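You operate a simulated robot arm through the tools that you are given. There is no shell and no other tool.

You are at the controls of a simulated robot arm. One attempt, no reset.

## Task
Put the repair marker back in its corner, then open valves 2, 3 and 10 to bring water to Wash.
Fine: leave the other valves. Set down upright: red repair marker.

Only the result counts: the job must be done as asked and must still hold three seconds after the hand-in. Knocking over, shifting, dropping, spilling or breaking anything else fails it.

## Robot
A 7-joint arm with a fingered hand on a trunk, on a base that drives. Base frame: it is fixed to the floor where the robot stands at the start and does not move with it; the origin is under the middle of the robot, x ahead of it, y to its left, z up. Units: mm, rad, N and s.
With the tool pointing down near the work surface it reaches from about 400 to 860 mm from the robot's upright axis, wherever it stands. Its first joint turns from -2.496 to 2.496 rad. Places, roughly: blue valve four [-2100, -400, 900]; blue valve one [-2300, -200, 900]; blue valve seven [-2300, -400, 900]; blue valve six [-1800, -200, 900]; blue valve three [-1900, 0, 900]; corner of the valve table [-1600, -100, 800]; red repair marker [-1750, 0, 750]; wash sight glass [-1600, -200, 900]; yellow valve eight [-2100, -200, 900]; yellow valve five [-2000, -300, 900]; yellow valve nine [-1900, -100, 900]; yellow valve ten [-1700, 0, 900]; yellow valve two [-2100, -100, 900]. Payload 3 kg.
Tool frame: the origin (TCP) lies between the finger pads and is the grasp point; the fingertips stand 26 mm ahead of it; z points along the fingers, y is the line along which they close. Largest opening 148 mm; the body of the gripper starts 73 mm behind the TCP. The gripper is a hand of 3 fingers: y runs from the thumb to the fingers, the wrist lies at [0, 0, -229] in the tool frame, and closing takes about 1.5 s.
Orientation is that of the tool frame in the base frame, as a unit quaternion [x, y, z, w]. With the fingers straight down and closing along the base's y, the tool's x points along the base's -x, its y along +y and its z along -z.

## Interface
- The arm moves only by the tool drive_tool. Its argument "series" is a list of rows, each a list of 6 numbers: the turn, a rotation vector about the base's x, y, z in rad, then the shift along the base's x, y, z in mm. In form: [[ax, ay, az, x, y, z], ...]. A call has 1 to 20 rows; each row shifts and turns the commanded pose from where the row before left it. "grip" is the closure, from 0 (fully open) to 1 (shut), set as the call begins (left out, the last holds). A row lasts 0.2 s, in which the tool goes at most 50 mm and 0.15 rad; a call with a longer step from one row to the next is refused whole, and so is a gripper value outside its range. A pose out of reach is approached as far as the arm can. The call stops where the force on the tool passes 40 N (or 10 N more than at its start, if that is more) or the arm is blocked; 0.2 s more then pass. Each finger travels about 153 mm/s and halts on what it meets, pressing with about 26 N; the grip force reading is that of the motor and also rises with nothing between the fingers. The clock runs only during rows and for 0.2 s after the last one: add rows that do not move to give the fingers time. It gives the time, the measured TCP pose, the force on the tool (base axes), the opening and the grip force at its end, in the units of the frame above (readings bear some noise), with the torque about the TCP (base axes, N m) and any sound that the robot's microphone picked up, and new pictures: "views" is both (left out), scene, wrist or none.
- Cameras (640 x 400 px; columns grow to the right, rows downward): "scene" is now at [163.6, -5, 1870.9]; the picture's right is [-0.03, -1.00, -0.00], its down [-0.70, 0.02, -0.71] and it looks along [0.71, -0.02, -0.70] (base axes); focal length 280 px, centre (320, 200). "wrist" rides on the gripper at [68, -39, -90] in the tool frame; the picture's right is [0.50, 0.87, 0.00], its down [-0.66, 0.38, -0.65] and it looks along [-0.57, 0.33, 0.76] (tool axes); focal length 222 px, centre (320, 200). There is no depth. A picture from a camera that has moved, and an enlarged one, comes with that camera's place and axes in the base frame and with its lens.
- lift_body(by): slides the trunk up (or, below 0, down) by that many mm; the arm and the scene camera ride with it, the base frame stays. It gives what a move gives, with no picture.
- base_move(legs): drives the robot by 1 to 6 legs, each [ahead, left, turn to the left] in mm, mm and rad, along the robot's own axes; the way and the turn of a leg run together, so that a leg with both is an arc; at most 1500 mm and 3.142 rad a leg. The arm and the cameras ride along, it lands a little off, and it stops where it bumps. It gives what a move gives, and a new picture of the scene camera.
- curl_fingers(finger1, finger2, thumb_bend): sets how far each is bent, from 0 (flat) to 1 (curled in); at 0.3 the hand is open as for a grip, at 0.7 the pads meet at the TCP. One left out holds its place. A second passes; each finger stops where it meets its share of the squeeze, and holds until it gets a number again. A gripper value or a shape takes the hand back. It gives what a move gives, with no picture; readings hold the bend of each and the force on the fingers (four entries, about 0 where the hand has none), thumb and palm.
- preshape(shape): the hand has 3 fingers and takes this shape, open, in about a second: jaw (thumb against the fingers, like two jaws); tri (thumb and two fingers); tip (a fingertip pinch); poke (one finger out to press); point (the index stretched); flat (the hand flat); cup (the hand cupped); fist (a fist). The gripper value then closes the fingers along that shape, each until it touches; the sizes above hold for jaw. It gives what a move gives, with no picture.
- turn_head(pan, tilt): turns the head with the scene camera to pan (to the left, within 1.501 rad either way) and tilt (down, from -0.506 to 1.204), counted from straight ahead of the robot. It gives what a move gives, and a new picture of the scene camera.
- zoom(camera, box): a new picture of the part [left, top, right, bottom] of that camera's present view, enlarged. The clock stands still meanwhile.
- finish_job(): hands the job in; it is judged then, once.

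Places have to be worked out from the pictures, the camera data and where the tool is seen. Open the gripper and draw the arm clear of the work before you hand the job in, unless the task says otherwise.

The tools are called by a JSON object that holds its "name" and its "arguments". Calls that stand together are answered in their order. drive_tool: Moves the arm, as the interface text tells. Its arguments: {"type":"object","properties":{"series":{"type":"array"},"grip":{"type":"number"},"views":{"type":"string","enum":["both","scene","wrist","none"]}},"required":["series"]} The other tools are called the same way: lift_body (by) slides the trunk up or down; preshape (shape) gives the hand a shape; curl_fingers (finger1, finger2, thumb_bend) moves the fingers one by one; base_move (legs) drives the base; turn_head (pan, tilt) turns the head that bears the scene camera; zoom (camera, box) takes an enlarged picture of a part of a camera's view; finish_job () hands the job in.

At the start:

```text
time_s: 0.0
tool_pos: [904.5, 17.4, 1153.9]
tcp_rot: [0.0, 1.0, 0.0, 0.0]
ft_force: [0.2, -0.4, -0.8]
moment: [-0.02, 0.03, -0.04]
grip_width: 147.9
grip_force: 0.0
shape: jaw
bend: [0.3, 0.3, 0.3]
finger forces: [0.0, 0.0, 0.0, 0.0, 0.0, 0.1]
trunk travel left (down, up): [-800.0, 90.0]
robot x, y, heading: [-0.0, -1.1, -0.0]
head pan, tilt: [-0.028, 0.778]
```

scene: 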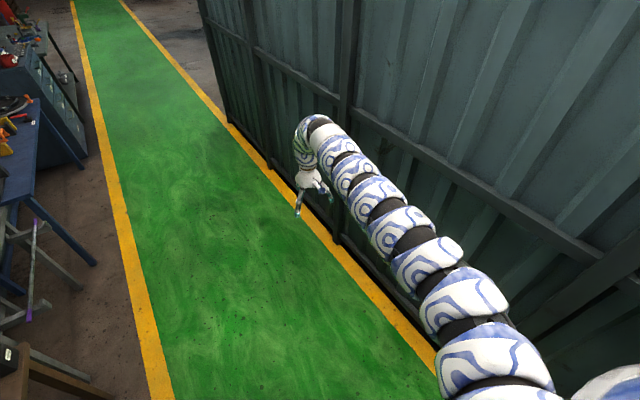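
wrist: 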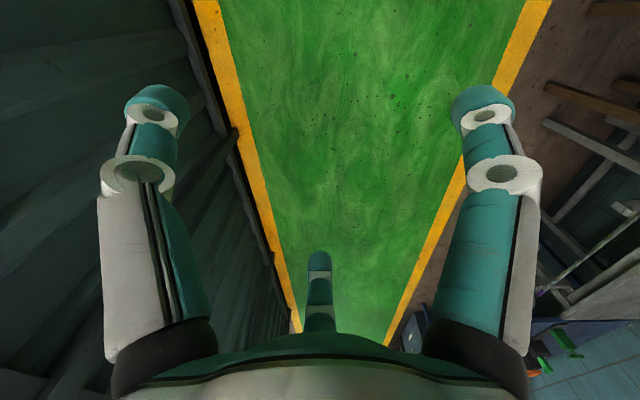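

The valves lie behind the robot, so I first look to both sides to see if there's room to turn around.

{"name": "turn_head", "arguments": {"pan": 1.5, "tilt": 0.6}}

{"name": "turn_head", "arguments": {"pan": -1.5, "tilt": 0.6}}

```text
time_s: 1.6
tool_pos: [904.3, 18.0, 1154.8]
tcp_rot: [0.0, 1.0, 0.0, 0.0]
ft_force: [-0.3, -0.6, 0.4]
moment: [0.04, -0.02, -0.01]
grip_width: 147.9
grip_force: 0.1
shape: jaw
bend: [0.3, 0.3, 0.3]
finger forces: [0.1, 0.0, 0.1, 0.0, 0.1, 0.1]
trunk travel left (down, up): [-800.0, 90.0]
robot x, y, heading: [-1.6, -2.0, 0.001]
head pan, tilt: [1.499, 0.6]
camera scene: at [88.4, 85.5, 1886.0], right [1.0, -0.07, 0.0], down [-0.04, -0.56, -0.83], along [0.06, 0.82, -0.56], focal length 280 px, centre (320, 200)
```

scene: 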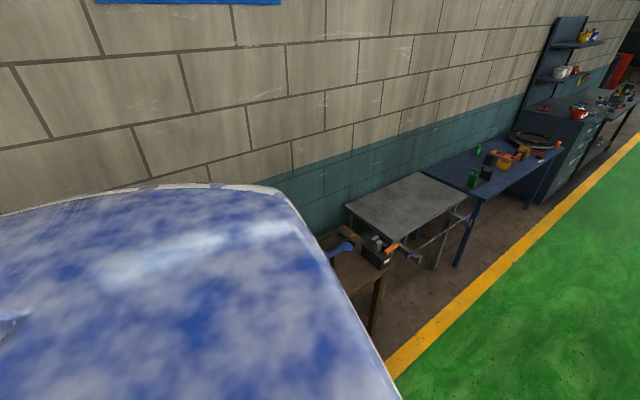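

```text
time_s: 4.2
tool_pos: [903.3, 18.3, 1154.0]
tcp_rot: [0.0, 1.0, 0.001, 0.001]
ft_force: [0.6, 0.5, 0.4]
moment: [0.03, -0.02, -0.04]
grip_width: 148.4
grip_force: 0.2
shape: jaw
bend: [0.3, 0.3, 0.3]
finger forces: [0.0, 0.1, 0.1, 0.1, 0.0, 0.1]
trunk travel left (down, up): [-800.0, 90.0]
robot x, y, heading: [0.6, 1.0, -0.004]
head pan, tilt: [-1.499, 0.6]
camera scene: at [88.4, -90.9, 1886.0], right [-1.0, -0.07, 0.0], down [-0.04, 0.56, -0.83], along [0.06, -0.82, -0.56], focal length 280 px, centre (320, 200)
```

scene: 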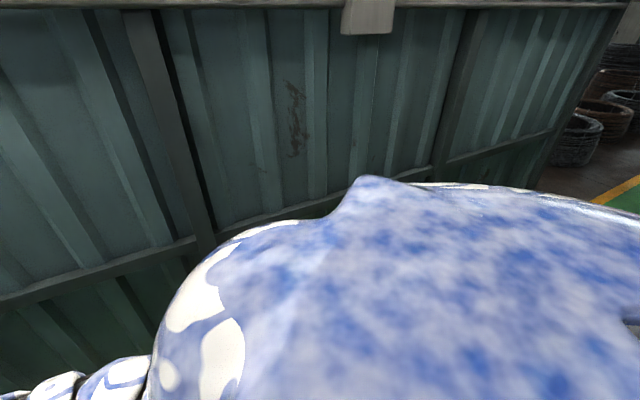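

The wall on the right stands at about y -750 and the benches on the left begin past y 930, so there is room to turn with the arm drawn in. I pull the tool back towards the body first.

{"name": "drive_tool", "arguments": {"series": [[0, 0, 0, -45, 0, 10], [0, 0, 0, -45, 0, 10], [0, 0, 0, -45, 0, 10], [0, 0, 0, -45, 0, 10], [0, 0, 0, -45, 0, 0], [0, 0, 0, -45, 0, 0], [0, 0, 0, -45, 0, 0], [0, 0, 0, -45, 0, 0]], "views": "none"}}

{"name": "turn_head", "arguments": {"pan": 0, "tilt": 0.6}}

```text
time_s: 6.0
tool_pos: [764.6, 41.5, 1128.0]
tcp_rot: [-0.001, 1.0, 0.002, 0.001]
ft_force: [0.2, 0.4, 0.3]
moment: [-0.02, -0.01, 0.03]
grip_width: 148.0
grip_force: 0.0
shape: jaw
bend: [0.3, 0.3, 0.3]
finger forces: [0.1, 0.0, 0.0, 0.0, 0.1, 0.1]
out of reach, approached as far as the arm can: row 3, 4, 5, 6, 7, 8
trunk travel left (down, up): [-800.0, 90.0]
robot x, y, heading: [-3.0, -2.9, -0.0]
head pan, tilt: [-1.499, 0.6]
```

```text
time_s: 7.6
tool_pos: [763.6, 43.5, 1129.6]
tcp_rot: [0.0, 1.0, 0.0, 0.001]
ft_force: [0.5, -1.0, 0.3]
moment: [0.0, 0.01, 0.03]
grip_width: 147.8
grip_force: 0.1
shape: jaw
bend: [0.3, 0.3, 0.3]
finger forces: [0.1, 0.0, 0.0, 0.0, 0.0, 0.0]
trunk travel left (down, up): [-800.0, 90.0]
robot x, y, heading: [0.5, -0.6, -0.0]
head pan, tilt: [0.0, 0.6]
camera scene: at [170.3, -2.8, 1886.0], right [0.0, -1.0, 0.0], down [-0.57, 0.0, -0.82], along [0.82, 0.0, -0.57], focal length 280 px, centre (320, 200)
```

scene: 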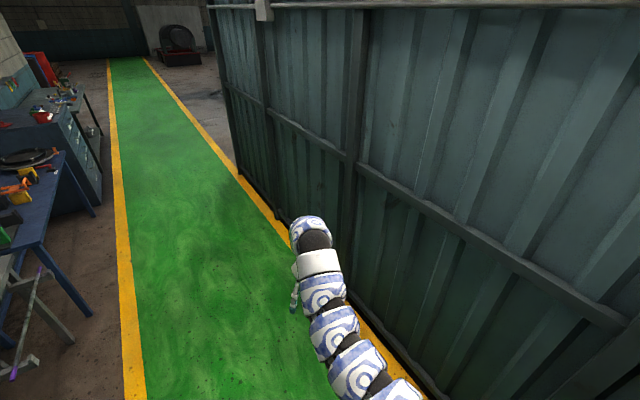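

The arm is now at a radius of about 770 mm, which clears both sides. I turn left by half the way first and look.

{"name": "base_move", "arguments": {"legs": [[0, 0, 1.571]]}}

{"name": "base_move", "arguments": {"legs": [[0, 0, 1.571]]}}

```text
time_s: 11.9
tool_pos: [-52.4, 764.4, 1129.5]
tcp_rot: [0.711, -0.703, 0.0, -0.001]
ft_force: [-1.4, 0.8, 0.3]
moment: [0.03, 0.0, -0.02]
grip_width: 147.9
grip_force: 0.0
shape: jaw
bend: [0.3, 0.3, 0.3]
finger forces: [0.0, 0.1, 0.0, 0.0, 0.0, 0.1]
trunk travel left (down, up): [-800.0, 90.0]
robot x, y, heading: [-2.8, -0.8, 1.585]
head pan, tilt: [0.0, 0.6]
camera scene: at [-0.4, 166.0, 1886.0], right [1.0, 0.01, 0.0], down [0.01, -0.56, -0.82], along [-0.01, 0.82, -0.57], focal length 280 px, centre (320, 200)
```

scene: 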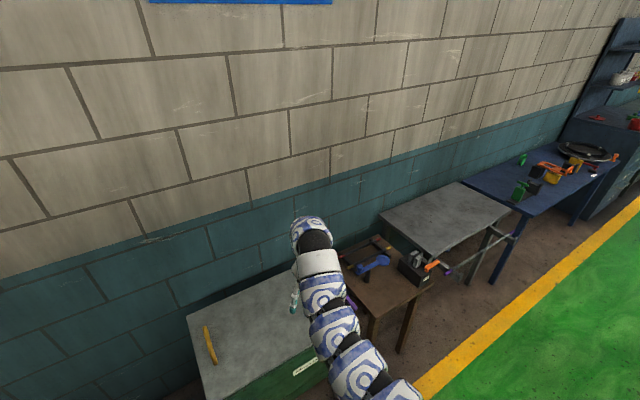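

```text
time_s: 16.1
tool_pos: [-764.5, -53.2, 1129.0]
tcp_rot: [1.0, 0.007, 0.0, 0.0]
ft_force: [-0.2, -0.3, -0.6]
moment: [0.02, -0.02, 0.0]
grip_width: 148.0
grip_force: 0.0
shape: jaw
bend: [0.3, 0.3, 0.3]
finger forces: [0.0, 0.0, 0.1, 0.0, 0.0, 0.1]
trunk travel left (down, up): [-800.0, 90.0]
robot x, y, heading: [-2.8, -1.7, -3.131]
head pan, tilt: [0.0, 0.6]
camera scene: at [-167.0, -5.1, 1886.0], right [-0.01, 1.0, 0.0], down [0.56, 0.01, -0.82], along [-0.82, -0.01, -0.57], focal length 280 px, centre (320, 200)
```

scene: 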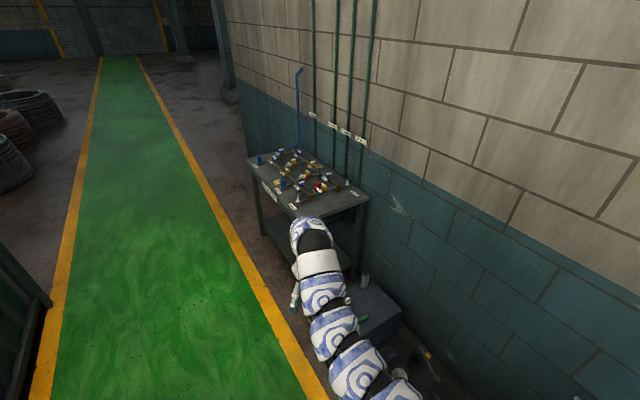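

Half turn done, and the valve table is in view ahead. I enlarge it to read the layout.

{"name": "zoom", "arguments": {"camera": "scene", "box": [230, 110, 390, 210]}}

{"name": "zoom", "arguments": {"camera": "scene", "box": [230, 180, 470, 400]}}

```text
4.00 times, centred on (310, 160) of scene
camera zoom: at [-167.0, -5.1, 1886.0], right [-0.01, 1.0, 0.0], down [0.56, 0.01, -0.82], along [-0.82, -0.01, -0.57], focal length 1118 px, centre (360, 360)
```

zoom: 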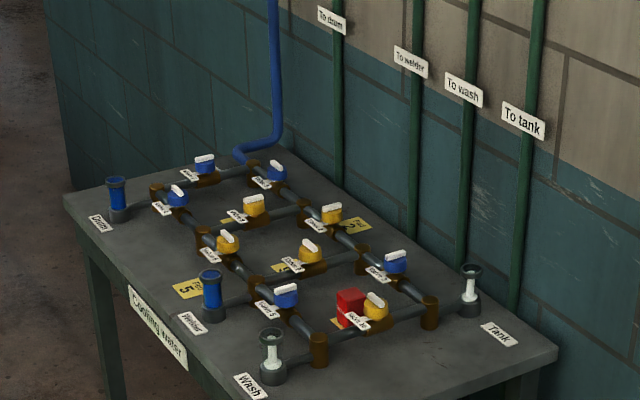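

```text
1.82 times, centred on (350, 290) of scene
camera zoom: at [-167.0, -5.1, 1886.0], right [-0.01, 1.0, 0.0], down [0.56, 0.01, -0.82], along [-0.82, -0.01, -0.57], focal length 508 px, centre (266, 36)
```

zoom: 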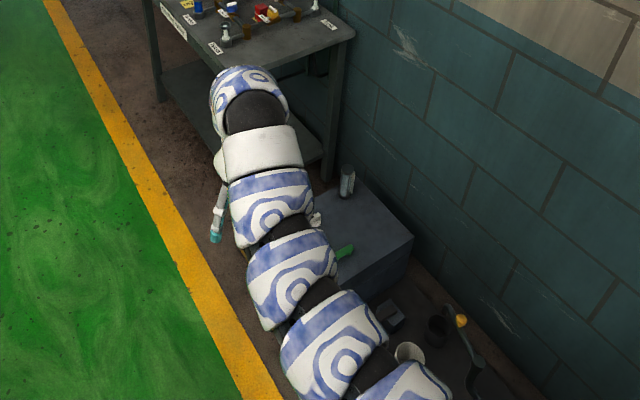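

The table runs parallel to the aisle, at about 0.56 rad to the base axes, with its aisle side facing (0.53, -0.85). I'll turn to face that side (heading about 2.13), then strafe left along the aisle, checking on the way.

{"name": "base_move", "arguments": {"legs": [[0, 0, -1.024]]}}

{"name": "turn_head", "arguments": {"pan": 0.9, "tilt": 0.7}}

```text
time_s: 19.0
tool_pos: [-461.5, 610.0, 1129.2]
tcp_rot: [0.883, -0.47, 0.0, 0.0]
ft_force: [-0.2, 0.4, 1.2]
moment: [-0.02, -0.02, 0.03]
grip_width: 148.1
grip_force: 0.0
shape: jaw
bend: [0.3, 0.3, 0.3]
finger forces: [0.1, 0.0, 0.1, 0.0, 0.0, 0.0]
trunk travel left (down, up): [-800.0, 90.0]
robot x, y, heading: [-3.7, -0.1, 2.166]
head pan, tilt: [0.0, 0.6]
camera scene: at [-92.2, 137.4, 1886.0], right [0.83, 0.56, 0.0], down [0.32, -0.47, -0.83], along [-0.46, 0.68, -0.56], focal length 280 px, centre (320, 200)
```

scene: 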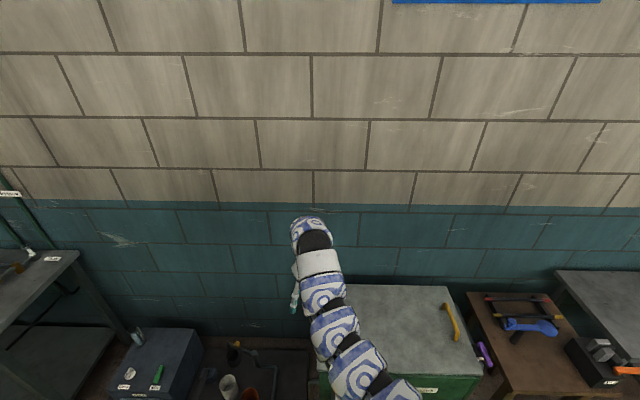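

```text
time_s: 20.2
tool_pos: [-461.9, 609.3, 1128.4]
tcp_rot: [0.883, -0.47, -0.001, -0.001]
ft_force: [-0.1, -0.1, 0.2]
moment: [-0.03, 0.0, -0.01]
grip_width: 148.1
grip_force: 0.1
shape: jaw
bend: [0.3, 0.3, 0.3]
finger forces: [0.1, 0.0, 0.0, 0.0, 0.1, 0.0]
trunk travel left (down, up): [-800.0, 90.0]
robot x, y, heading: [1.8, 1.8, 2.17]
head pan, tilt: [0.901, 0.7]
camera scene: at [-127.7, 70.6, 1877.4], right [0.08, 1.0, 0.0], down [0.64, -0.05, -0.77], along [-0.76, 0.06, -0.64], focal length 280 px, centre (320, 200)
```

scene: 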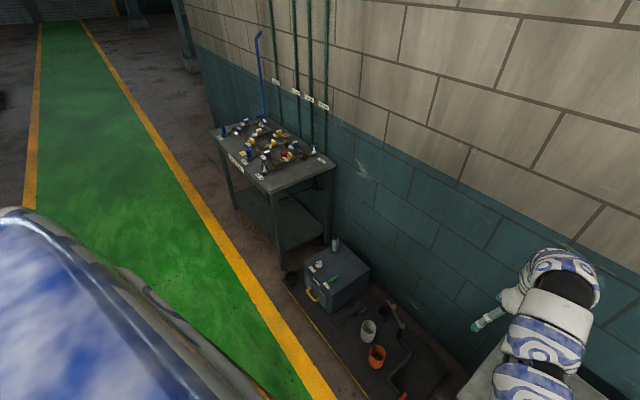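

Facing the wall squarely needs heading about 2.133; the aisle at my left is clear. I correct the heading and strafe left 1450 mm, still keeping well away from the table.

{"name": "base_move", "arguments": {"legs": [[0, 0, -0.037], [0, 1450, 0]]}}

{"name": "turn_head", "arguments": {"pan": 0, "tilt": 0.8}}

```text
time_s: 27.8
tool_pos: [-1669.7, -140.6, 1128.0]
tcp_rot: [0.875, -0.485, 0.0, 0.0]
ft_force: [-0.1, 0.2, -0.3]
moment: [0.02, 0.02, 0.0]
grip_width: 147.9
grip_force: 0.0
shape: jaw
bend: [0.3, 0.3, 0.3]
finger forces: [0.0, 0.1, 0.1, 0.1, 0.0, 0.1]
trunk travel left (down, up): [-800.0, 90.0]
robot x, y, heading: [-1229.0, -763.3, 2.13]
head pan, tilt: [0.901, 0.7]
camera scene: at [-1352.6, -689.9, 1877.4], right [0.11, 0.99, 0.0], down [0.64, -0.07, -0.76], along [-0.76, 0.08, -0.64], focal length 280 px, centre (320, 200)
```

scene: 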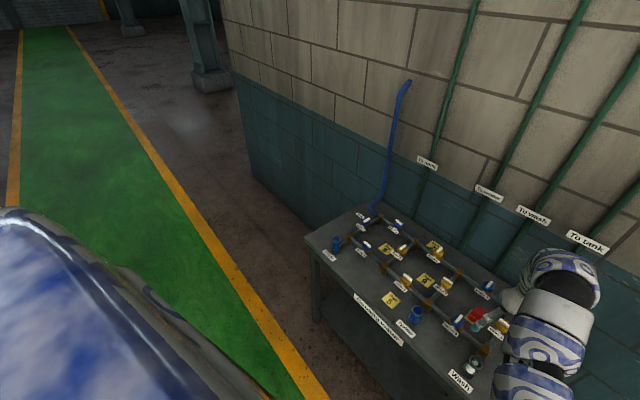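

```text
time_s: 29.0
tool_pos: [-1668.8, -140.3, 1130.6]
tcp_rot: [0.875, -0.485, 0.0, -0.001]
ft_force: [0.5, 0.0, 0.5]
moment: [0.0, 0.01, -0.04]
grip_width: 148.0
grip_force: 0.0
shape: jaw
bend: [0.3, 0.3, 0.3]
finger forces: [0.0, 0.0, 0.0, 0.0, 0.1, 0.0]
trunk travel left (down, up): [-800.0, 90.0]
robot x, y, heading: [-1225.7, -765.4, 2.127]
head pan, tilt: [0.0, 0.799]
camera scene: at [-1310.7, -630.8, 1869.1], right [0.85, 0.53, 0.0], down [0.38, -0.61, -0.7], along [-0.37, 0.59, -0.72], focal length 280 px, centre (320, 200)
```

scene: 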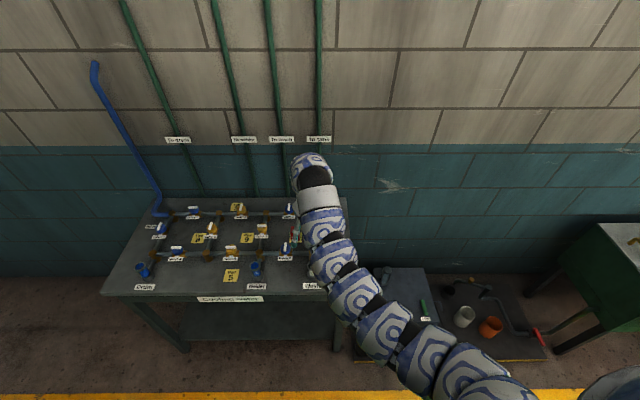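

I zoom on the valve layout before approaching further.

{"name": "zoom", "arguments": {"camera": "scene", "box": [90, 180, 350, 310]}}

{"name": "turn_head", "arguments": {"pan": 0.35, "tilt": 0.9}}

```text
2.46 times, centred on (220, 245) of scene
camera zoom: at [-1310.7, -630.8, 1869.1], right [0.85, 0.53, 0.0], down [0.38, -0.61, -0.7], along [-0.37, 0.59, -0.72], focal length 688 px, centre (566, 89)
```

zoom: 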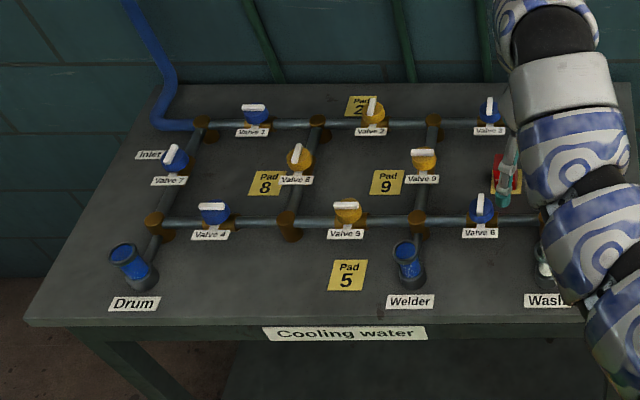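

```text
time_s: 29.8
tool_pos: [-1667.7, -139.3, 1129.0]
tcp_rot: [0.875, -0.485, -0.001, 0.0]
ft_force: [-0.7, -0.2, -0.2]
moment: [0.01, -0.01, 0.02]
grip_width: 147.9
grip_force: 0.1
shape: jaw
bend: [0.3, 0.3, 0.3]
finger forces: [0.1, 0.0, 0.1, 0.1, 0.1, 0.1]
trunk travel left (down, up): [-800.0, 90.0]
robot x, y, heading: [-1228.2, -764.2, 2.13]
head pan, tilt: [0.351, 0.901]
camera scene: at [-1327.4, -652.7, 1861.2], right [0.61, 0.79, 0.0], down [0.62, -0.48, -0.62], along [-0.49, 0.38, -0.78], focal length 280 px, centre (320, 200)
```

scene: 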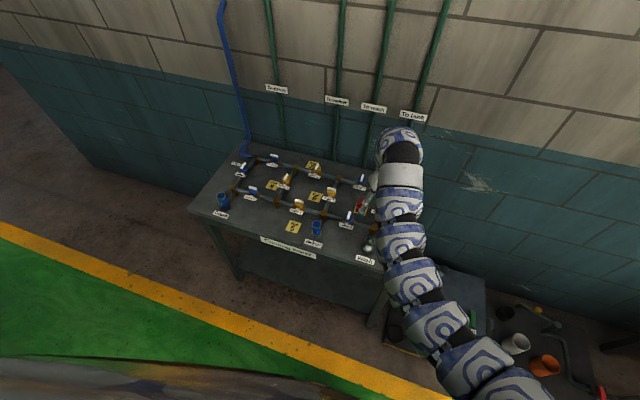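

Valves 1–10 read well: 1 open, 2 and 3 closed (handles across the pipe), 10 still hidden by the arm. Before approaching, I look straight down to judge how far the base sticks out in front.

{"name": "turn_head", "arguments": {"pan": 0.3, "tilt": 1.2}}

```text
time_s: 30.6
tool_pos: [-1669.3, -139.6, 1128.1]
tcp_rot: [0.875, -0.485, -0.001, -0.001]
ft_force: [0.2, 0.6, -0.5]
moment: [-0.03, -0.01, 0.01]
grip_width: 148.0
grip_force: 0.1
shape: jaw
bend: [0.3, 0.3, 0.3]
finger forces: [0.1, 0.0, 0.0, 0.1, 0.0, 0.1]
trunk travel left (down, up): [-800.0, 90.0]
robot x, y, heading: [-1226.9, -760.9, 2.131]
head pan, tilt: [0.3, 1.201]
camera scene: at [-1310.2, -662.6, 1841.4], right [0.65, 0.76, 0.0], down [0.71, -0.61, -0.36], along [-0.28, 0.24, -0.93], focal length 280 px, centre (320, 200)
```

scene: 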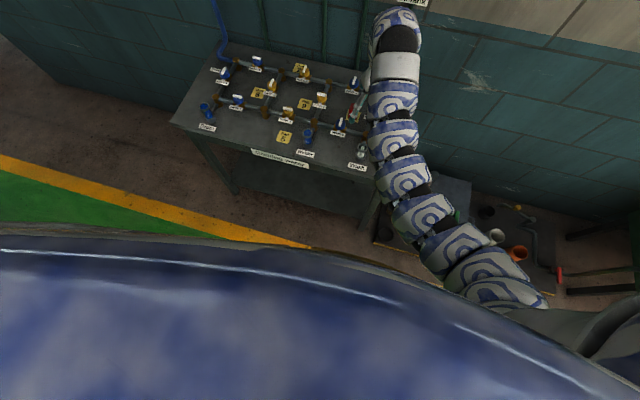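

Nothing stands between the robot and the table. I strafe left 206 mm and go ahead 260 mm, leaving about 420 mm from the robot's axis to the table edge.

{"name": "base_move", "arguments": {"legs": [[0, 206, 0], [260, 0, 0]]}}

{"name": "turn_head", "arguments": {"pan": 0, "tilt": 1.0}}

```text
time_s: 33.7
tool_pos: [-1986.7, -25.4, 1129.0]
tcp_rot: [0.874, -0.485, -0.001, 0.0]
ft_force: [-0.5, 0.0, -0.3]
moment: [-0.01, 0.0, 0.01]
grip_width: 148.0
grip_force: 0.0
shape: jaw
bend: [0.3, 0.3, 0.3]
finger forces: [0.0, 0.0, 0.0, 0.0, 0.0, 0.1]
trunk travel left (down, up): [-800.0, 90.0]
robot x, y, heading: [-1543.3, -654.6, 2.129]
head pan, tilt: [0.3, 1.201]
camera scene: at [-1628.2, -548.8, 1841.3], right [0.65, 0.76, 0.0], down [0.71, -0.61, -0.36], along [-0.27, 0.24, -0.93], focal length 280 px, centre (320, 200)
```

scene: 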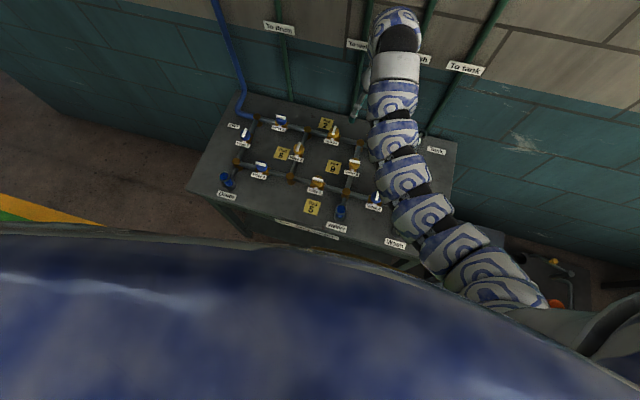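

```text
time_s: 34.5
tool_pos: [-1985.4, -26.9, 1128.5]
tcp_rot: [0.875, -0.484, -0.001, -0.001]
ft_force: [0.1, -0.2, 0.2]
moment: [0.01, 0.03, 0.01]
grip_width: 148.0
grip_force: 0.0
shape: jaw
bend: [0.3, 0.3, 0.3]
finger forces: [0.0, 0.1, 0.0, 0.1, 0.1, 0.0]
trunk travel left (down, up): [-800.0, 90.0]
robot x, y, heading: [-1543.6, -651.1, 2.128]
head pan, tilt: [0.0, 1.0]
camera scene: at [-1622.3, -527.4, 1853.9], right [0.85, 0.53, 0.0], down [0.45, -0.71, -0.54], along [-0.29, 0.46, -0.84], focal length 280 px, centre (320, 200)
```

scene: 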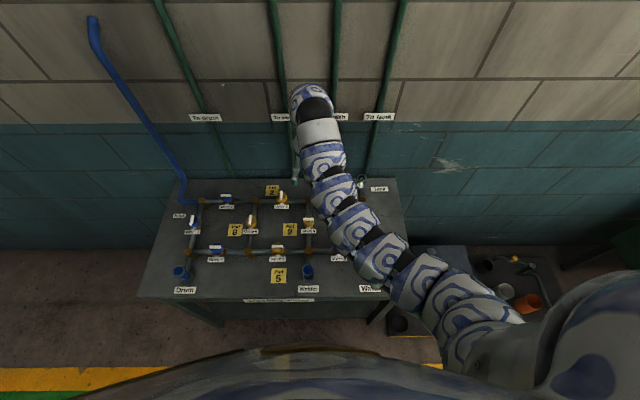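

The arm now hides valves 3, 10 and the Wash glass. I swing the tool to the right of the table (along +u), at the same height, to open the view.

{"name": "drive_tool", "arguments": {"series": [[0, 0, 0, 42, 27, 0], [0, 0, 0, 42, 27, 0], [0, 0, 0, 42, 27, 0], [0, 0, 0, 42, 27, 0], [0, 0, 0, 42, 27, 0], [0, 0, 0, 42, 27, 0], [0, 0, 0, 42, 27, 0], [0, 0, 0, 42, 27, 0]], "views": "both"}}

```text
time_s: 36.3
tool_pos: [-1656.1, 200.2, 1112.1]
tcp_rot: [0.874, -0.486, 0.0, 0.0]
ft_force: [0.3, -0.4, 1.0]
moment: [0.0, 0.02, 0.03]
grip_width: 148.2
grip_force: 0.1
shape: jaw
bend: [0.3, 0.3, 0.3]
finger forces: [0.0, 0.0, 0.1, 0.0, 0.0, 0.1]
out of reach, approached as far as the arm can: row 1, 2, 3, 6
trunk travel left (down, up): [-800.0, 90.0]
robot x, y, heading: [-1545.9, -652.7, 2.129]
head pan, tilt: [0.0, 1.0]
camera scene: at [-1620.8, -526.7, 1854.0], right [0.85, 0.53, 0.0], down [0.45, -0.71, -0.54], along [-0.29, 0.46, -0.84], focal length 280 px, centre (320, 200)
camera wrist: at [-1587.0, 163.3, 1203.2], right [-0.47, -0.88, 0.0], down [-0.67, 0.36, 0.66], along [-0.58, 0.31, -0.76], focal length 222 px, centre (320, 200)
```

scene: 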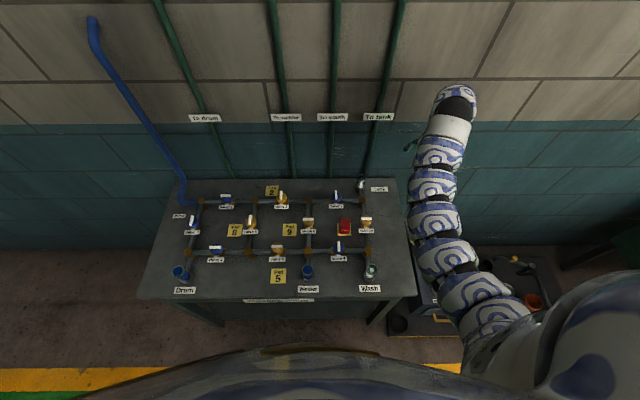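
wrist: 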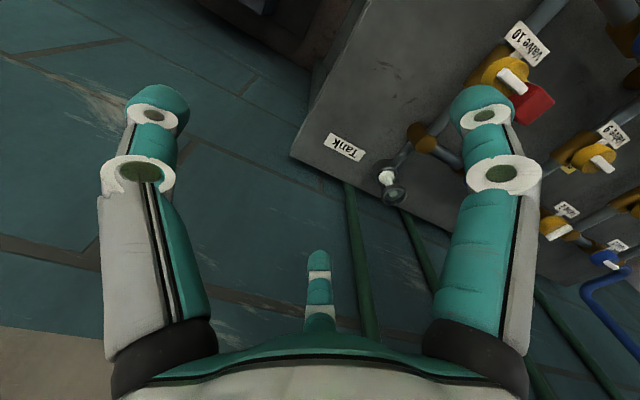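

Now the whole table is free in view. I enlarge the right part with the marker, valve 10 and the corner, and the left part.

{"name": "zoom", "arguments": {"camera": "scene", "box": [290, 170, 430, 310]}}

{"name": "zoom", "arguments": {"camera": "scene", "box": [140, 170, 300, 310]}}

{"name": "zoom", "arguments": {"camera": "scene", "box": [320, 200, 390, 250]}}

```text
2.86 times, centred on (360, 240) of scene
camera zoom: at [-1620.8, -526.7, 1854.0], right [0.85, 0.53, 0.0], down [0.45, -0.71, -0.54], along [-0.29, 0.46, -0.84], focal length 798 px, centre (206, 86)
```

zoom: 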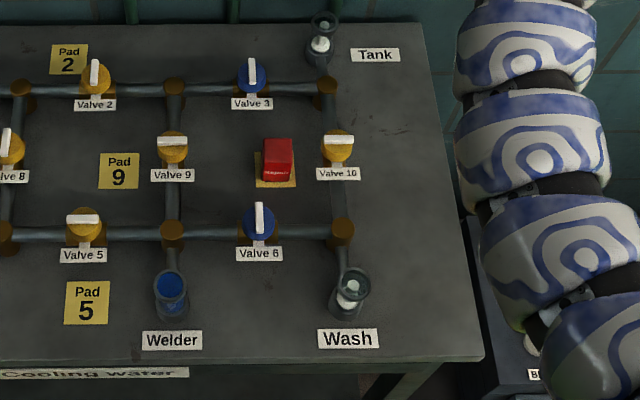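

```text
2.86 times, centred on (220, 240) of scene
camera zoom: at [-1620.8, -526.7, 1854.0], right [0.85, 0.53, 0.0], down [0.45, -0.71, -0.54], along [-0.29, 0.46, -0.84], focal length 798 px, centre (606, 86)
```

zoom: 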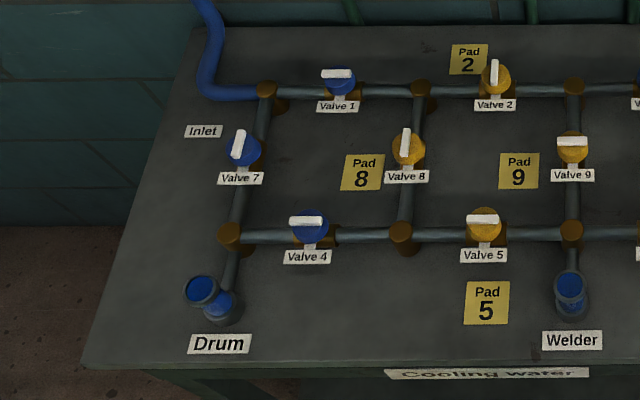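

```text
8.00 times, centred on (355, 225) of scene
camera zoom: at [-1620.8, -526.7, 1854.0], right [0.85, 0.53, 0.0], down [0.45, -0.71, -0.54], along [-0.29, 0.46, -0.84], focal length 2236 px, centre (40, 0)
```

zoom: 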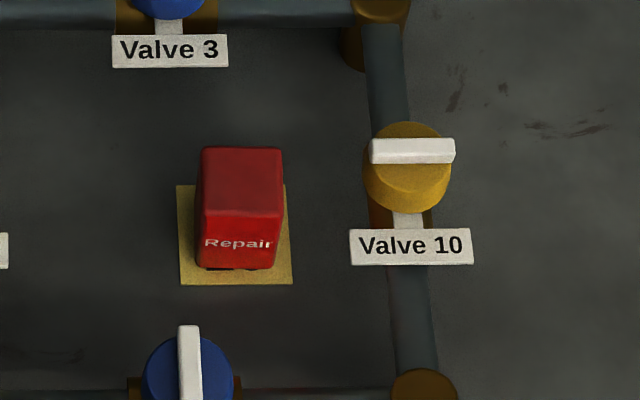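

The red marker stands on the yellow pad beside valve 10. I look closely at the near-right corner of the table (next to Wash) for a mark showing the marker's home.

{"name": "zoom", "arguments": {"camera": "scene", "box": [350, 245, 430, 305]}}

{"name": "zoom", "arguments": {"camera": "scene", "box": [340, 165, 420, 225]}}

{"name": "zoom", "arguments": {"camera": "scene", "box": [130, 240, 220, 310]}}

```text
6.67 times, centred on (390, 275) of scene
camera zoom: at [-1620.8, -526.7, 1854.0], right [0.85, 0.53, 0.0], down [0.45, -0.71, -0.54], along [-0.29, 0.46, -0.84], focal length 1863 px, centre (-147, -300)
```

zoom: 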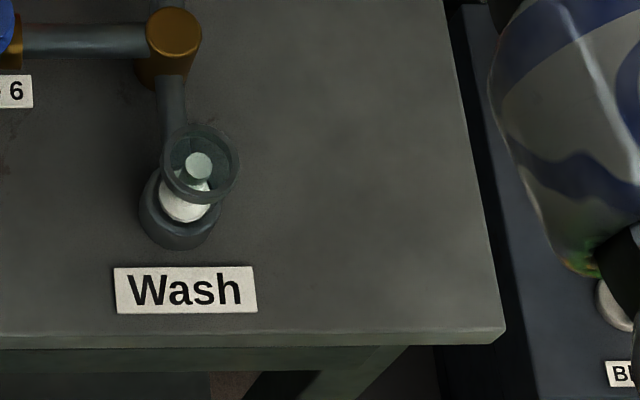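

```text
6.67 times, centred on (380, 195) of scene
camera zoom: at [-1620.8, -526.7, 1854.0], right [0.85, 0.53, 0.0], down [0.45, -0.71, -0.54], along [-0.29, 0.46, -0.84], focal length 1863 px, centre (-80, 233)
```

zoom: 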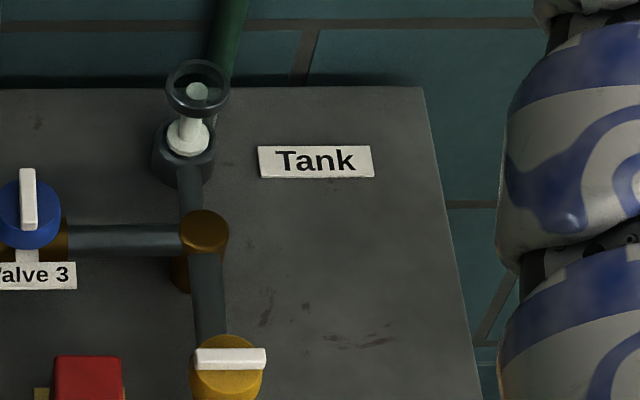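

```text
5.71 times, centred on (175, 275) of scene
camera zoom: at [-1620.8, -526.7, 1854.0], right [0.85, 0.53, 0.0], down [0.45, -0.71, -0.54], along [-0.29, 0.46, -0.84], focal length 1597 px, centre (1149, -229)
```

zoom: 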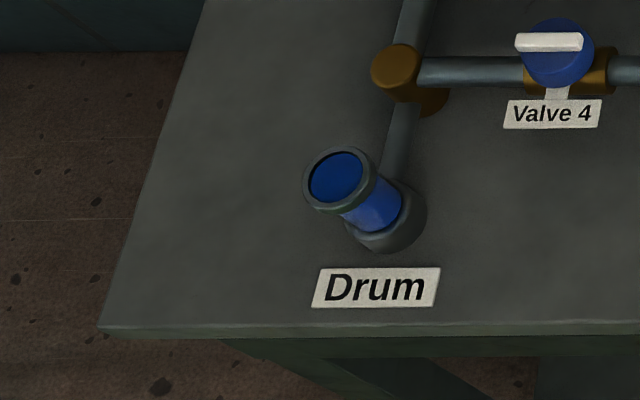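

No mark on the table top, but the listed corner place (about [-1600, -100]) lies in the free area between the Wash glass and the table's right/near edges. The marker (about 38×38×62 mm) stands near [-1811, -33], z 820–882. I move above it, turning the hand 90° so it closes along the forward direction, with the fingers partly closed.

{"name": "drive_tool", "arguments": {"series": [[0, 0, -0.1428, -14.05, -21.2, 0], [0, 0, -0.1428, -14.05, -21.2, 0], [0, 0, -0.1428, -14.05, -21.2, 0], [0, 0, -0.1428, -14.05, -21.2, 0], [0, 0, -0.1428, -14.05, -21.2, 0], [0, 0, -0.1428, -14.05, -21.2, 0], [0, 0, -0.1428, -14.05, -21.2, -10], [0, 0, -0.1428, -14.05, -21.2, -10], [0, 0, -0.1428, -14.05, -21.2, -10], [0, 0, -0.1428, -14.05, -21.2, -10], [0, 0, -0.1428, -14.05, -21.2, -10]], "grip": 0.4, "views": "both"}}

```text
time_s: 38.7
tool_pos: [-1786.4, -29.0, 1041.1]
tcp_rot: [-0.273, 0.962, 0.0, 0.001]
ft_force: [0.1, 0.0, 0.4]
moment: [0.0, 0.0, 0.0]
grip_width: 89.3
grip_force: 0.1
shape: jaw
bend: [0.32, 0.32, 0.7]
finger forces: [0.0, 0.0, 0.0, 0.0, 0.0, 0.0]
out of reach, approached as far as the arm can: row 2, 3, 5
trunk travel left (down, up): [-800.0, 90.0]
robot x, y, heading: [-1544.4, -653.3, 2.128]
head pan, tilt: [0.0, 1.0]
camera scene: at [-1622.1, -527.9, 1854.0], right [0.85, 0.53, 0.0], down [0.45, -0.71, -0.54], along [-0.29, 0.46, -0.84], focal length 280 px, centre (320, 200)
camera wrist: at [-1823.3, -97.2, 1131.8], right [-0.88, 0.47, 0.0], down [0.36, 0.67, 0.66], along [0.31, 0.58, -0.76], focal length 222 px, centre (320, 200)
```

scene: 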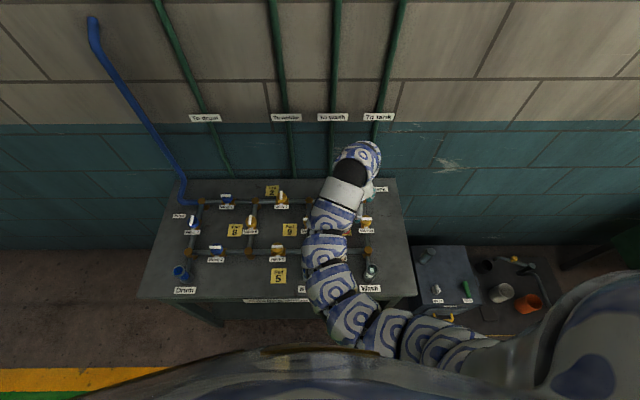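
wrist: 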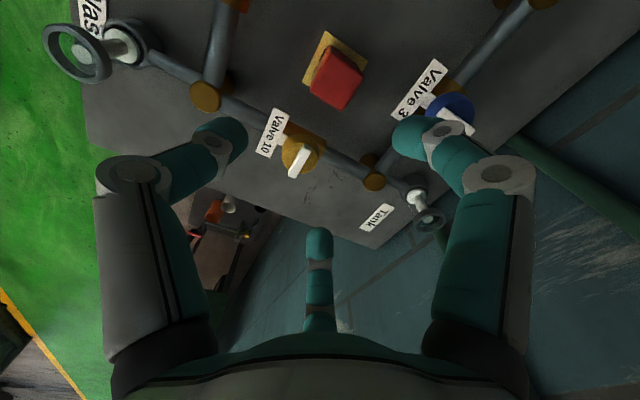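

The hand is over the marker, and the wrist picture shows marker, valve 10 and valve 3. I enlarge the wrist view to understand how the three digits lie in this shape.

{"name": "zoom", "arguments": {"camera": "wrist", "box": [80, 20, 560, 320]}}

{"name": "zoom", "arguments": {"camera": "scene", "box": [300, 130, 420, 250]}}

```text
1.33 times, centred on (320, 170) of wrist
camera zoom: at [-1823.3, -97.2, 1131.8], right [-0.88, 0.47, 0.0], down [0.36, 0.67, 0.66], along [0.31, 0.58, -0.76], focal length 296 px, centre (320, 240)
```

zoom: 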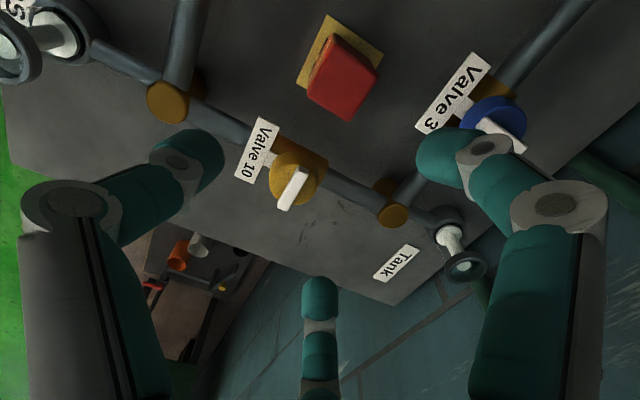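

```text
3.33 times, centred on (360, 190) of scene
camera zoom: at [-1622.1, -527.9, 1854.0], right [0.85, 0.53, 0.0], down [0.45, -0.71, -0.54], along [-0.29, 0.46, -0.84], focal length 932 px, centre (187, 233)
```

zoom: 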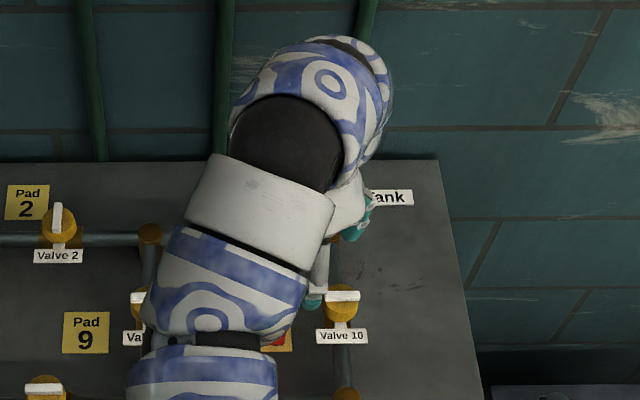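

I enlarge the marker in the wrist view to locate it exactly.

{"name": "zoom", "arguments": {"camera": "wrist", "box": [270, 10, 390, 130]}}

```text
3.33 times, centred on (330, 70) of wrist
camera zoom: at [-1823.3, -97.2, 1131.8], right [-0.88, 0.47, 0.0], down [0.36, 0.67, 0.66], along [0.31, 0.58, -0.76], focal length 740 px, centre (287, 633)
```

zoom: 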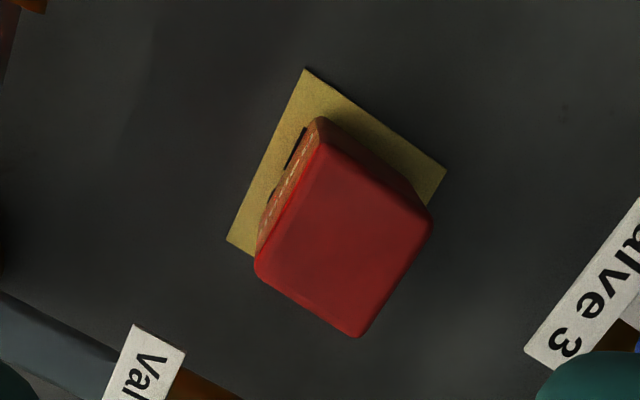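

The marker's centre comes out at about [-1811, -38], its sides aligned with the table. Before descending I close the hand in free air to see how the digits meet.

{"name": "drive_tool", "arguments": {"series": [[0, 0, 0, -12.5, -4.5, 0], [0, 0, 0, -12.5, -4.5, 0], [0, 0, 0, 0, 0, 0], [0, 0, 0, 0, 0, 0], [0, 0, 0, 0, 0, 0], [0, 0, 0, 0, 0, 0], [0, 0, 0, 0, 0, 0]], "grip": 0.75, "views": "wrist"}}

{"name": "preshape", "arguments": {"shape": "tri"}}

{"name": "zoom", "arguments": {"camera": "wrist", "box": [0, 0, 640, 400]}}

{"name": "preshape", "arguments": {"shape": "tip"}}

{"name": "zoom", "arguments": {"camera": "wrist", "box": [0, 0, 640, 400]}}

```text
time_s: 40.3
tool_pos: [-1810.5, -37.0, 1043.2]
tcp_rot: [-0.275, 0.961, 0.0, 0.002]
ft_force: [-0.5, -0.8, 0.1]
moment: [-0.02, -0.03, -0.03]
grip_width: 37.5
grip_force: 0.0
shape: jaw
bend: [0.76, 0.76, 0.7]
finger forces: [0.1, 0.1, 0.0, 0.1, 0.0, 0.0]
trunk travel left (down, up): [-800.0, 90.0]
robot x, y, heading: [-1542.0, -651.3, 2.13]
head pan, tilt: [0.0, 1.0]
camera wrist: at [-1848.0, -105.3, 1131.5], right [-0.88, 0.47, 0.0], down [0.35, 0.67, 0.65], along [0.31, 0.58, -0.76], focal length 222 px, centre (320, 200)
```

wrist: 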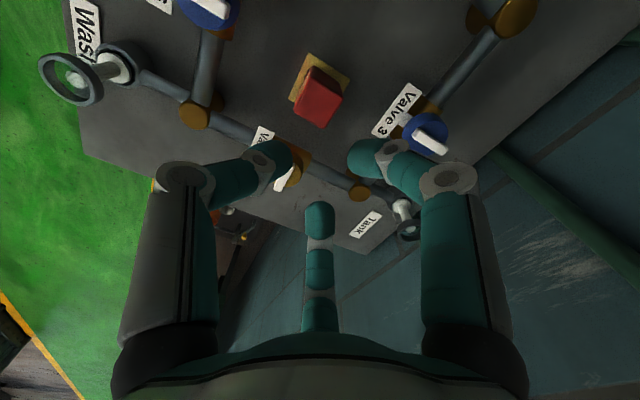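

```text
time_s: 41.2
tool_pos: [-1810.8, -36.7, 1041.7]
tcp_rot: [-0.276, 0.961, 0.001, 0.001]
ft_force: [-0.6, -0.1, -0.1]
moment: [-0.03, 0.04, -0.03]
grip_width: 148.1
grip_force: 0.1
shape: tri
bend: [0.3, 0.3, 0.3]
finger forces: [0.0, 0.0, 0.0, 0.0, 0.1, 0.1]
trunk travel left (down, up): [-800.0, 90.0]
robot x, y, heading: [-1546.5, -651.4, 2.129]
head pan, tilt: [0.0, 1.0]
```

```text
1.00 times, centred on (320, 200) of wrist (not enlarged: the box is as wide or as high as the picture)
camera zoom: at [-1848.0, -105.3, 1131.6], right [-0.88, 0.47, 0.0], down [0.35, 0.67, 0.65], along [0.31, 0.58, -0.76], focal length 222 px, centre (320, 200)
```

zoom: 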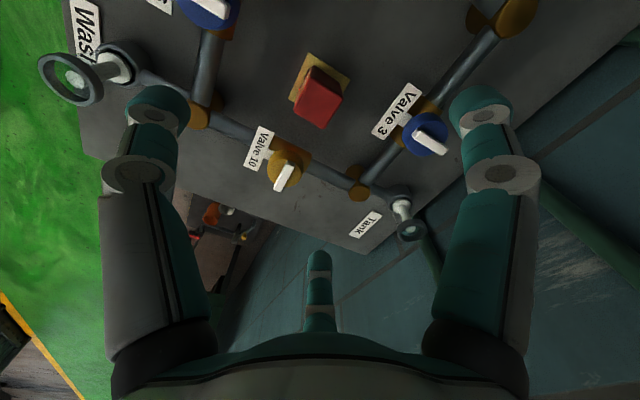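

```text
time_s: 42.1
tool_pos: [-1809.8, -36.8, 1041.7]
tcp_rot: [-0.276, 0.961, 0.0, 0.001]
ft_force: [0.6, 0.3, 0.3]
moment: [-0.02, 0.02, -0.01]
grip_width: 148.2
grip_force: 0.1
shape: tip
bend: [0.3, 0.3, 0.3]
finger forces: [0.0, 0.0, 0.0, 0.1, 0.0, 0.0]
trunk travel left (down, up): [-800.0, 90.0]
robot x, y, heading: [-1545.0, -650.6, 2.134]
head pan, tilt: [0.0, 1.0]
```

```text
1.00 times, centred on (320, 200) of wrist (not enlarged: the box is as wide or as high as the picture)
camera zoom: at [-1848.0, -105.3, 1131.6], right [-0.88, 0.47, 0.0], down [0.35, 0.67, 0.65], along [0.31, 0.58, -0.76], focal length 222 px, centre (320, 200)
```

zoom: 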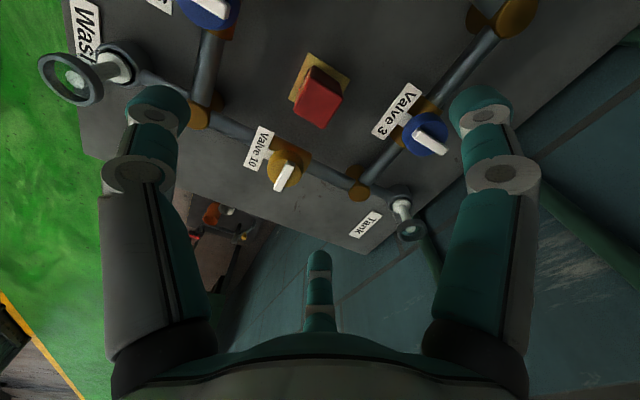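

All three shapes look alike: three digits at 120°, closing radially. With valve 10 just 80 mm right of the marker, the safest stance is the thumb on the left and the two fingers at right-front/right-back, so I turn the hand another 90° clockwise at this height, in jaw shape with a partial opening.

{"name": "preshape", "arguments": {"shape": "jaw"}}

{"name": "drive_tool", "arguments": {"series": [[0, 0, -0.1428, 0, 0, 0], [0, 0, -0.1428, 0, 0, 0], [0, 0, -0.1428, 0, 0, 0], [0, 0, -0.1428, 0, 0, 0], [0, 0, -0.1428, 0, 0, 0], [0, 0, -0.1428, 0, 0, 0], [0, 0, -0.1428, 0, 0, 0], [0, 0, -0.1428, 0, 0, 0], [0, 0, -0.1428, 0, 0, 0], [0, 0, -0.1428, 0, 0, 0], [0, 0, -0.1428, 0, 0, 0]], "grip": 0.4, "views": "both"}}

```text
time_s: 43.0
tool_pos: [-1810.3, -36.6, 1042.8]
tcp_rot: [-0.276, 0.961, 0.0, 0.002]
ft_force: [0.2, 0.2, -0.7]
moment: [-0.05, -0.02, 0.01]
grip_width: 148.0
grip_force: 0.1
shape: jaw
bend: [0.3, 0.3, 0.3]
finger forces: [0.1, 0.0, 0.0, 0.1, 0.0, 0.0]
trunk travel left (down, up): [-800.0, 90.0]
robot x, y, heading: [-1542.2, -650.8, 2.129]
head pan, tilt: [0.0, 1.0]
```

```text
time_s: 45.4
tool_pos: [-1812.0, -37.3, 1041.9]
tcp_rot: [0.486, 0.874, 0.0, 0.001]
ft_force: [-0.2, -0.4, 0.2]
moment: [-0.02, -0.01, 0.01]
grip_width: 89.6
grip_force: 0.1
shape: jaw
bend: [0.32, 0.32, 0.7]
finger forces: [0.1, 0.1, 0.1, 0.0, 0.0, 0.0]
trunk travel left (down, up): [-800.0, 90.0]
robot x, y, heading: [-1544.9, -653.5, 2.13]
head pan, tilt: [0.0, 1.0]
camera scene: at [-1622.1, -527.6, 1854.0], right [0.85, 0.53, 0.0], down [0.45, -0.71, -0.54], along [-0.29, 0.46, -0.84], focal length 280 px, centre (320, 200)
camera wrist: at [-1881.3, 0.8, 1131.7], right [0.47, 0.88, 0.0], down [0.67, -0.36, 0.65], along [0.58, -0.31, -0.76], focal length 222 px, centre (320, 200)
```

scene: 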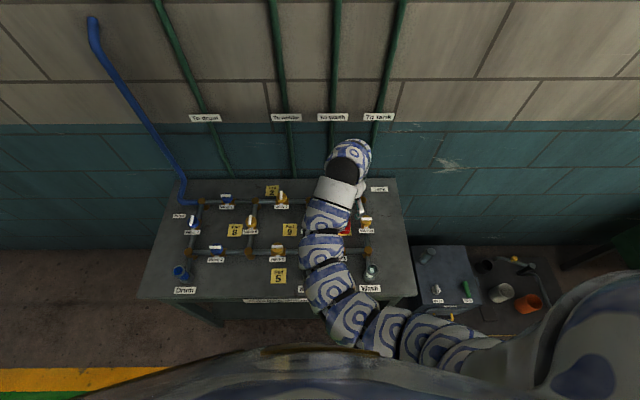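
wrist: 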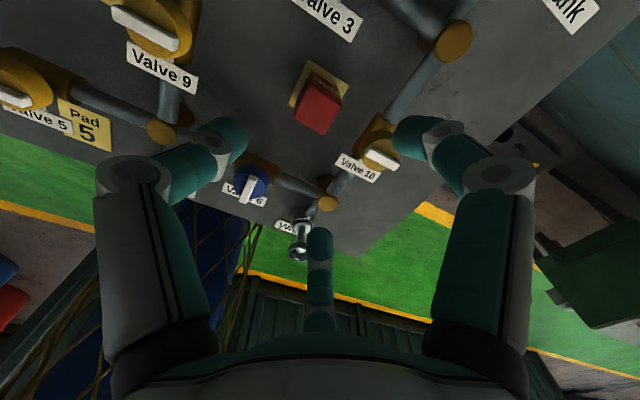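

The turn succeeded (thumb left, fingers right). I check the marker centre again from this side before descending.

{"name": "zoom", "arguments": {"camera": "wrist", "box": [260, 40, 380, 160]}}

```text
3.33 times, centred on (320, 100) of wrist
camera zoom: at [-1881.3, 0.8, 1131.7], right [0.47, 0.88, 0.0], down [0.67, -0.36, 0.65], along [0.58, -0.31, -0.76], focal length 740 px, centre (320, 533)
```

zoom: 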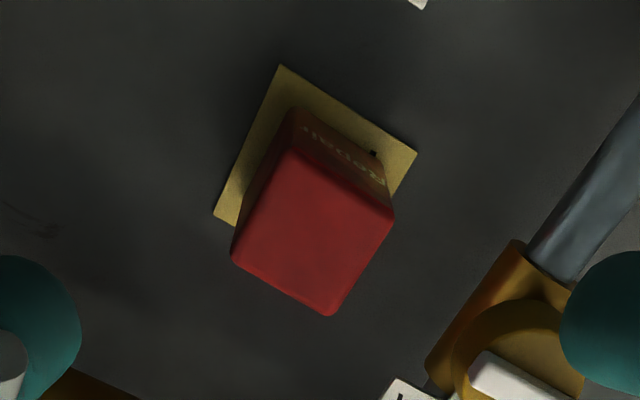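

Triangulating both wrist views puts the marker top at z≈890, centre [-1811.6, -40], table top z≈836. I descend to z≈930 first and look.

{"name": "drive_tool", "arguments": {"series": [[0, 0, 0, 0, -1, -30], [0, 0, 0, 0, -1, -30], [0, 0, 0, 0, 0, -30], [0, 0, 0, 0, 0, -22]], "grip": 0.4, "views": "both"}}

```text
time_s: 46.4
tool_pos: [-1810.9, -39.3, 929.5]
tcp_rot: [0.485, 0.875, -0.001, 0.0]
ft_force: [-0.6, -0.7, 0.6]
moment: [0.0, 0.01, 0.0]
grip_width: 89.2
grip_force: 0.0
shape: jaw
bend: [0.32, 0.32, 0.7]
finger forces: [0.0, 0.1, 0.1, 0.0, 0.0, 0.1]
trunk travel left (down, up): [-800.0, 90.0]
robot x, y, heading: [-1541.6, -652.4, 2.13]
head pan, tilt: [0.0, 1.0]
camera scene: at [-1622.0, -527.5, 1854.0], right [0.85, 0.53, 0.0], down [0.45, -0.71, -0.54], along [-0.29, 0.46, -0.84], focal length 280 px, centre (320, 200)
camera wrist: at [-1880.0, -2.0, 1018.8], right [0.47, 0.88, 0.0], down [0.67, -0.36, 0.65], along [0.58, -0.31, -0.76], focal length 222 px, centre (320, 200)
```

scene: 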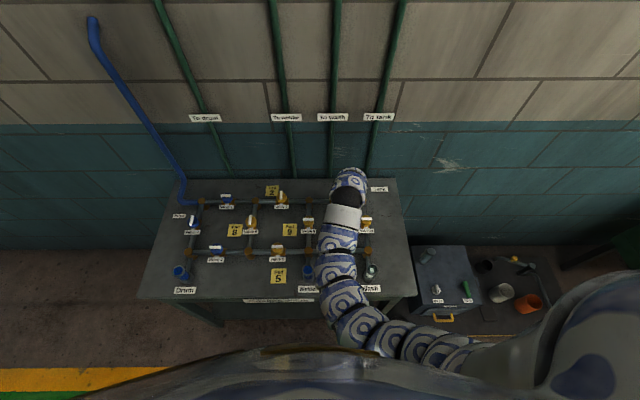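
wrist: 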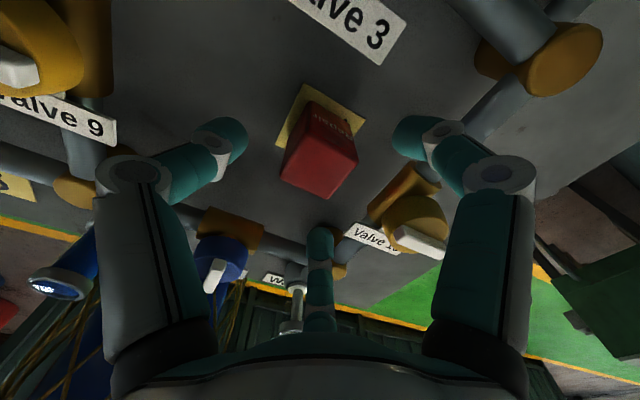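

The marker sits centred between the digits and valve 10 lies in the gap between the two fingers, as planned. I go down another 56 mm in small steps, then close.

{"name": "drive_tool", "arguments": {"series": [[0, 0, 0, 0, 0, -15], [0, 0, 0, 0, 0, -15], [0, 0, 0, 0, 0, -14], [0, 0, 0, 0, 0, -12]], "grip": 0.4, "views": "wrist"}}

```text
time_s: 47.4
tool_pos: [-1811.5, -39.1, 874.1]
tcp_rot: [0.484, 0.875, -0.001, 0.0]
ft_force: [-0.8, -0.5, 0.7]
moment: [-0.02, 0.02, 0.01]
grip_width: 89.0
grip_force: 0.1
shape: jaw
bend: [0.32, 0.32, 0.7]
finger forces: [0.1, 0.0, 0.1, 0.0, 0.0, 0.1]
trunk travel left (down, up): [-800.0, 90.0]
robot x, y, heading: [-1544.0, -654.0, 2.134]
head pan, tilt: [0.0, 1.0]
camera wrist: at [-1880.7, -1.6, 963.4], right [0.47, 0.88, 0.0], down [0.67, -0.35, 0.66], along [0.58, -0.31, -0.76], focal length 222 px, centre (320, 200)
```

wrist: 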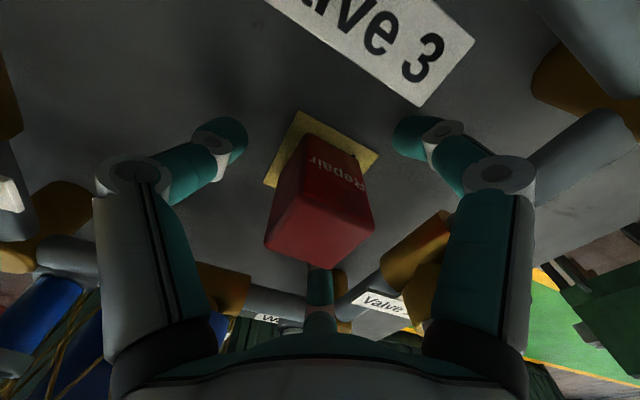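

Level with the marker and no contact. I close the hand on it.

{"name": "drive_tool", "arguments": {"series": [[0, 0, 0, 0, 0, 0], [0, 0, 0, 0, 0, 0], [0, 0, 0, 0, 0, 0], [0, 0, 0, 0, 0, 0], [0, 0, 0, 0, 0, 0], [0, 0, 0, 0, 0, 0], [0, 0, 0, 0, 0, 0], [0, 0, 0, 0, 0, 0]], "grip": 0.9, "views": "wrist"}}

```text
time_s: 49.2
tool_pos: [-1810.9, -38.7, 873.9]
tcp_rot: [0.485, 0.875, 0.0, 0.001]
ft_force: [0.5, 0.3, 0.1]
moment: [0.02, 0.04, 0.01]
grip_width: 36.1
grip_force: 26.9
shape: jaw
bend: [0.76, 0.76, 0.7]
finger forces: [21.2, 21.1, 0.0, 0.1, 22.9, 0.0]
trunk travel left (down, up): [-800.0, 90.0]
robot x, y, heading: [-1542.7, -653.2, 2.128]
head pan, tilt: [0.0, 1.0]
camera wrist: at [-1880.7, -1.4, 963.8], right [0.47, 0.88, 0.0], down [0.67, -0.35, 0.65], along [0.58, -0.31, -0.76], focal length 222 px, centre (320, 200)
```

wrist: 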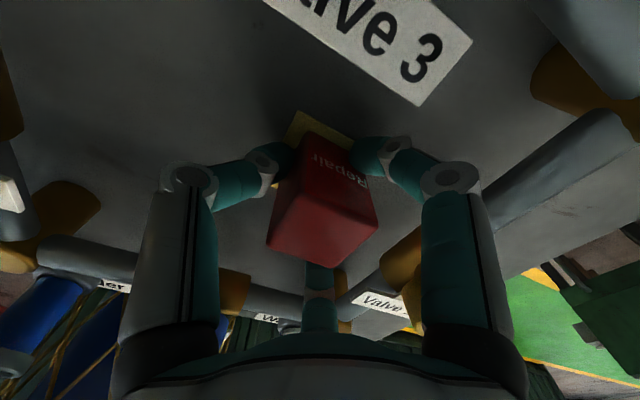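

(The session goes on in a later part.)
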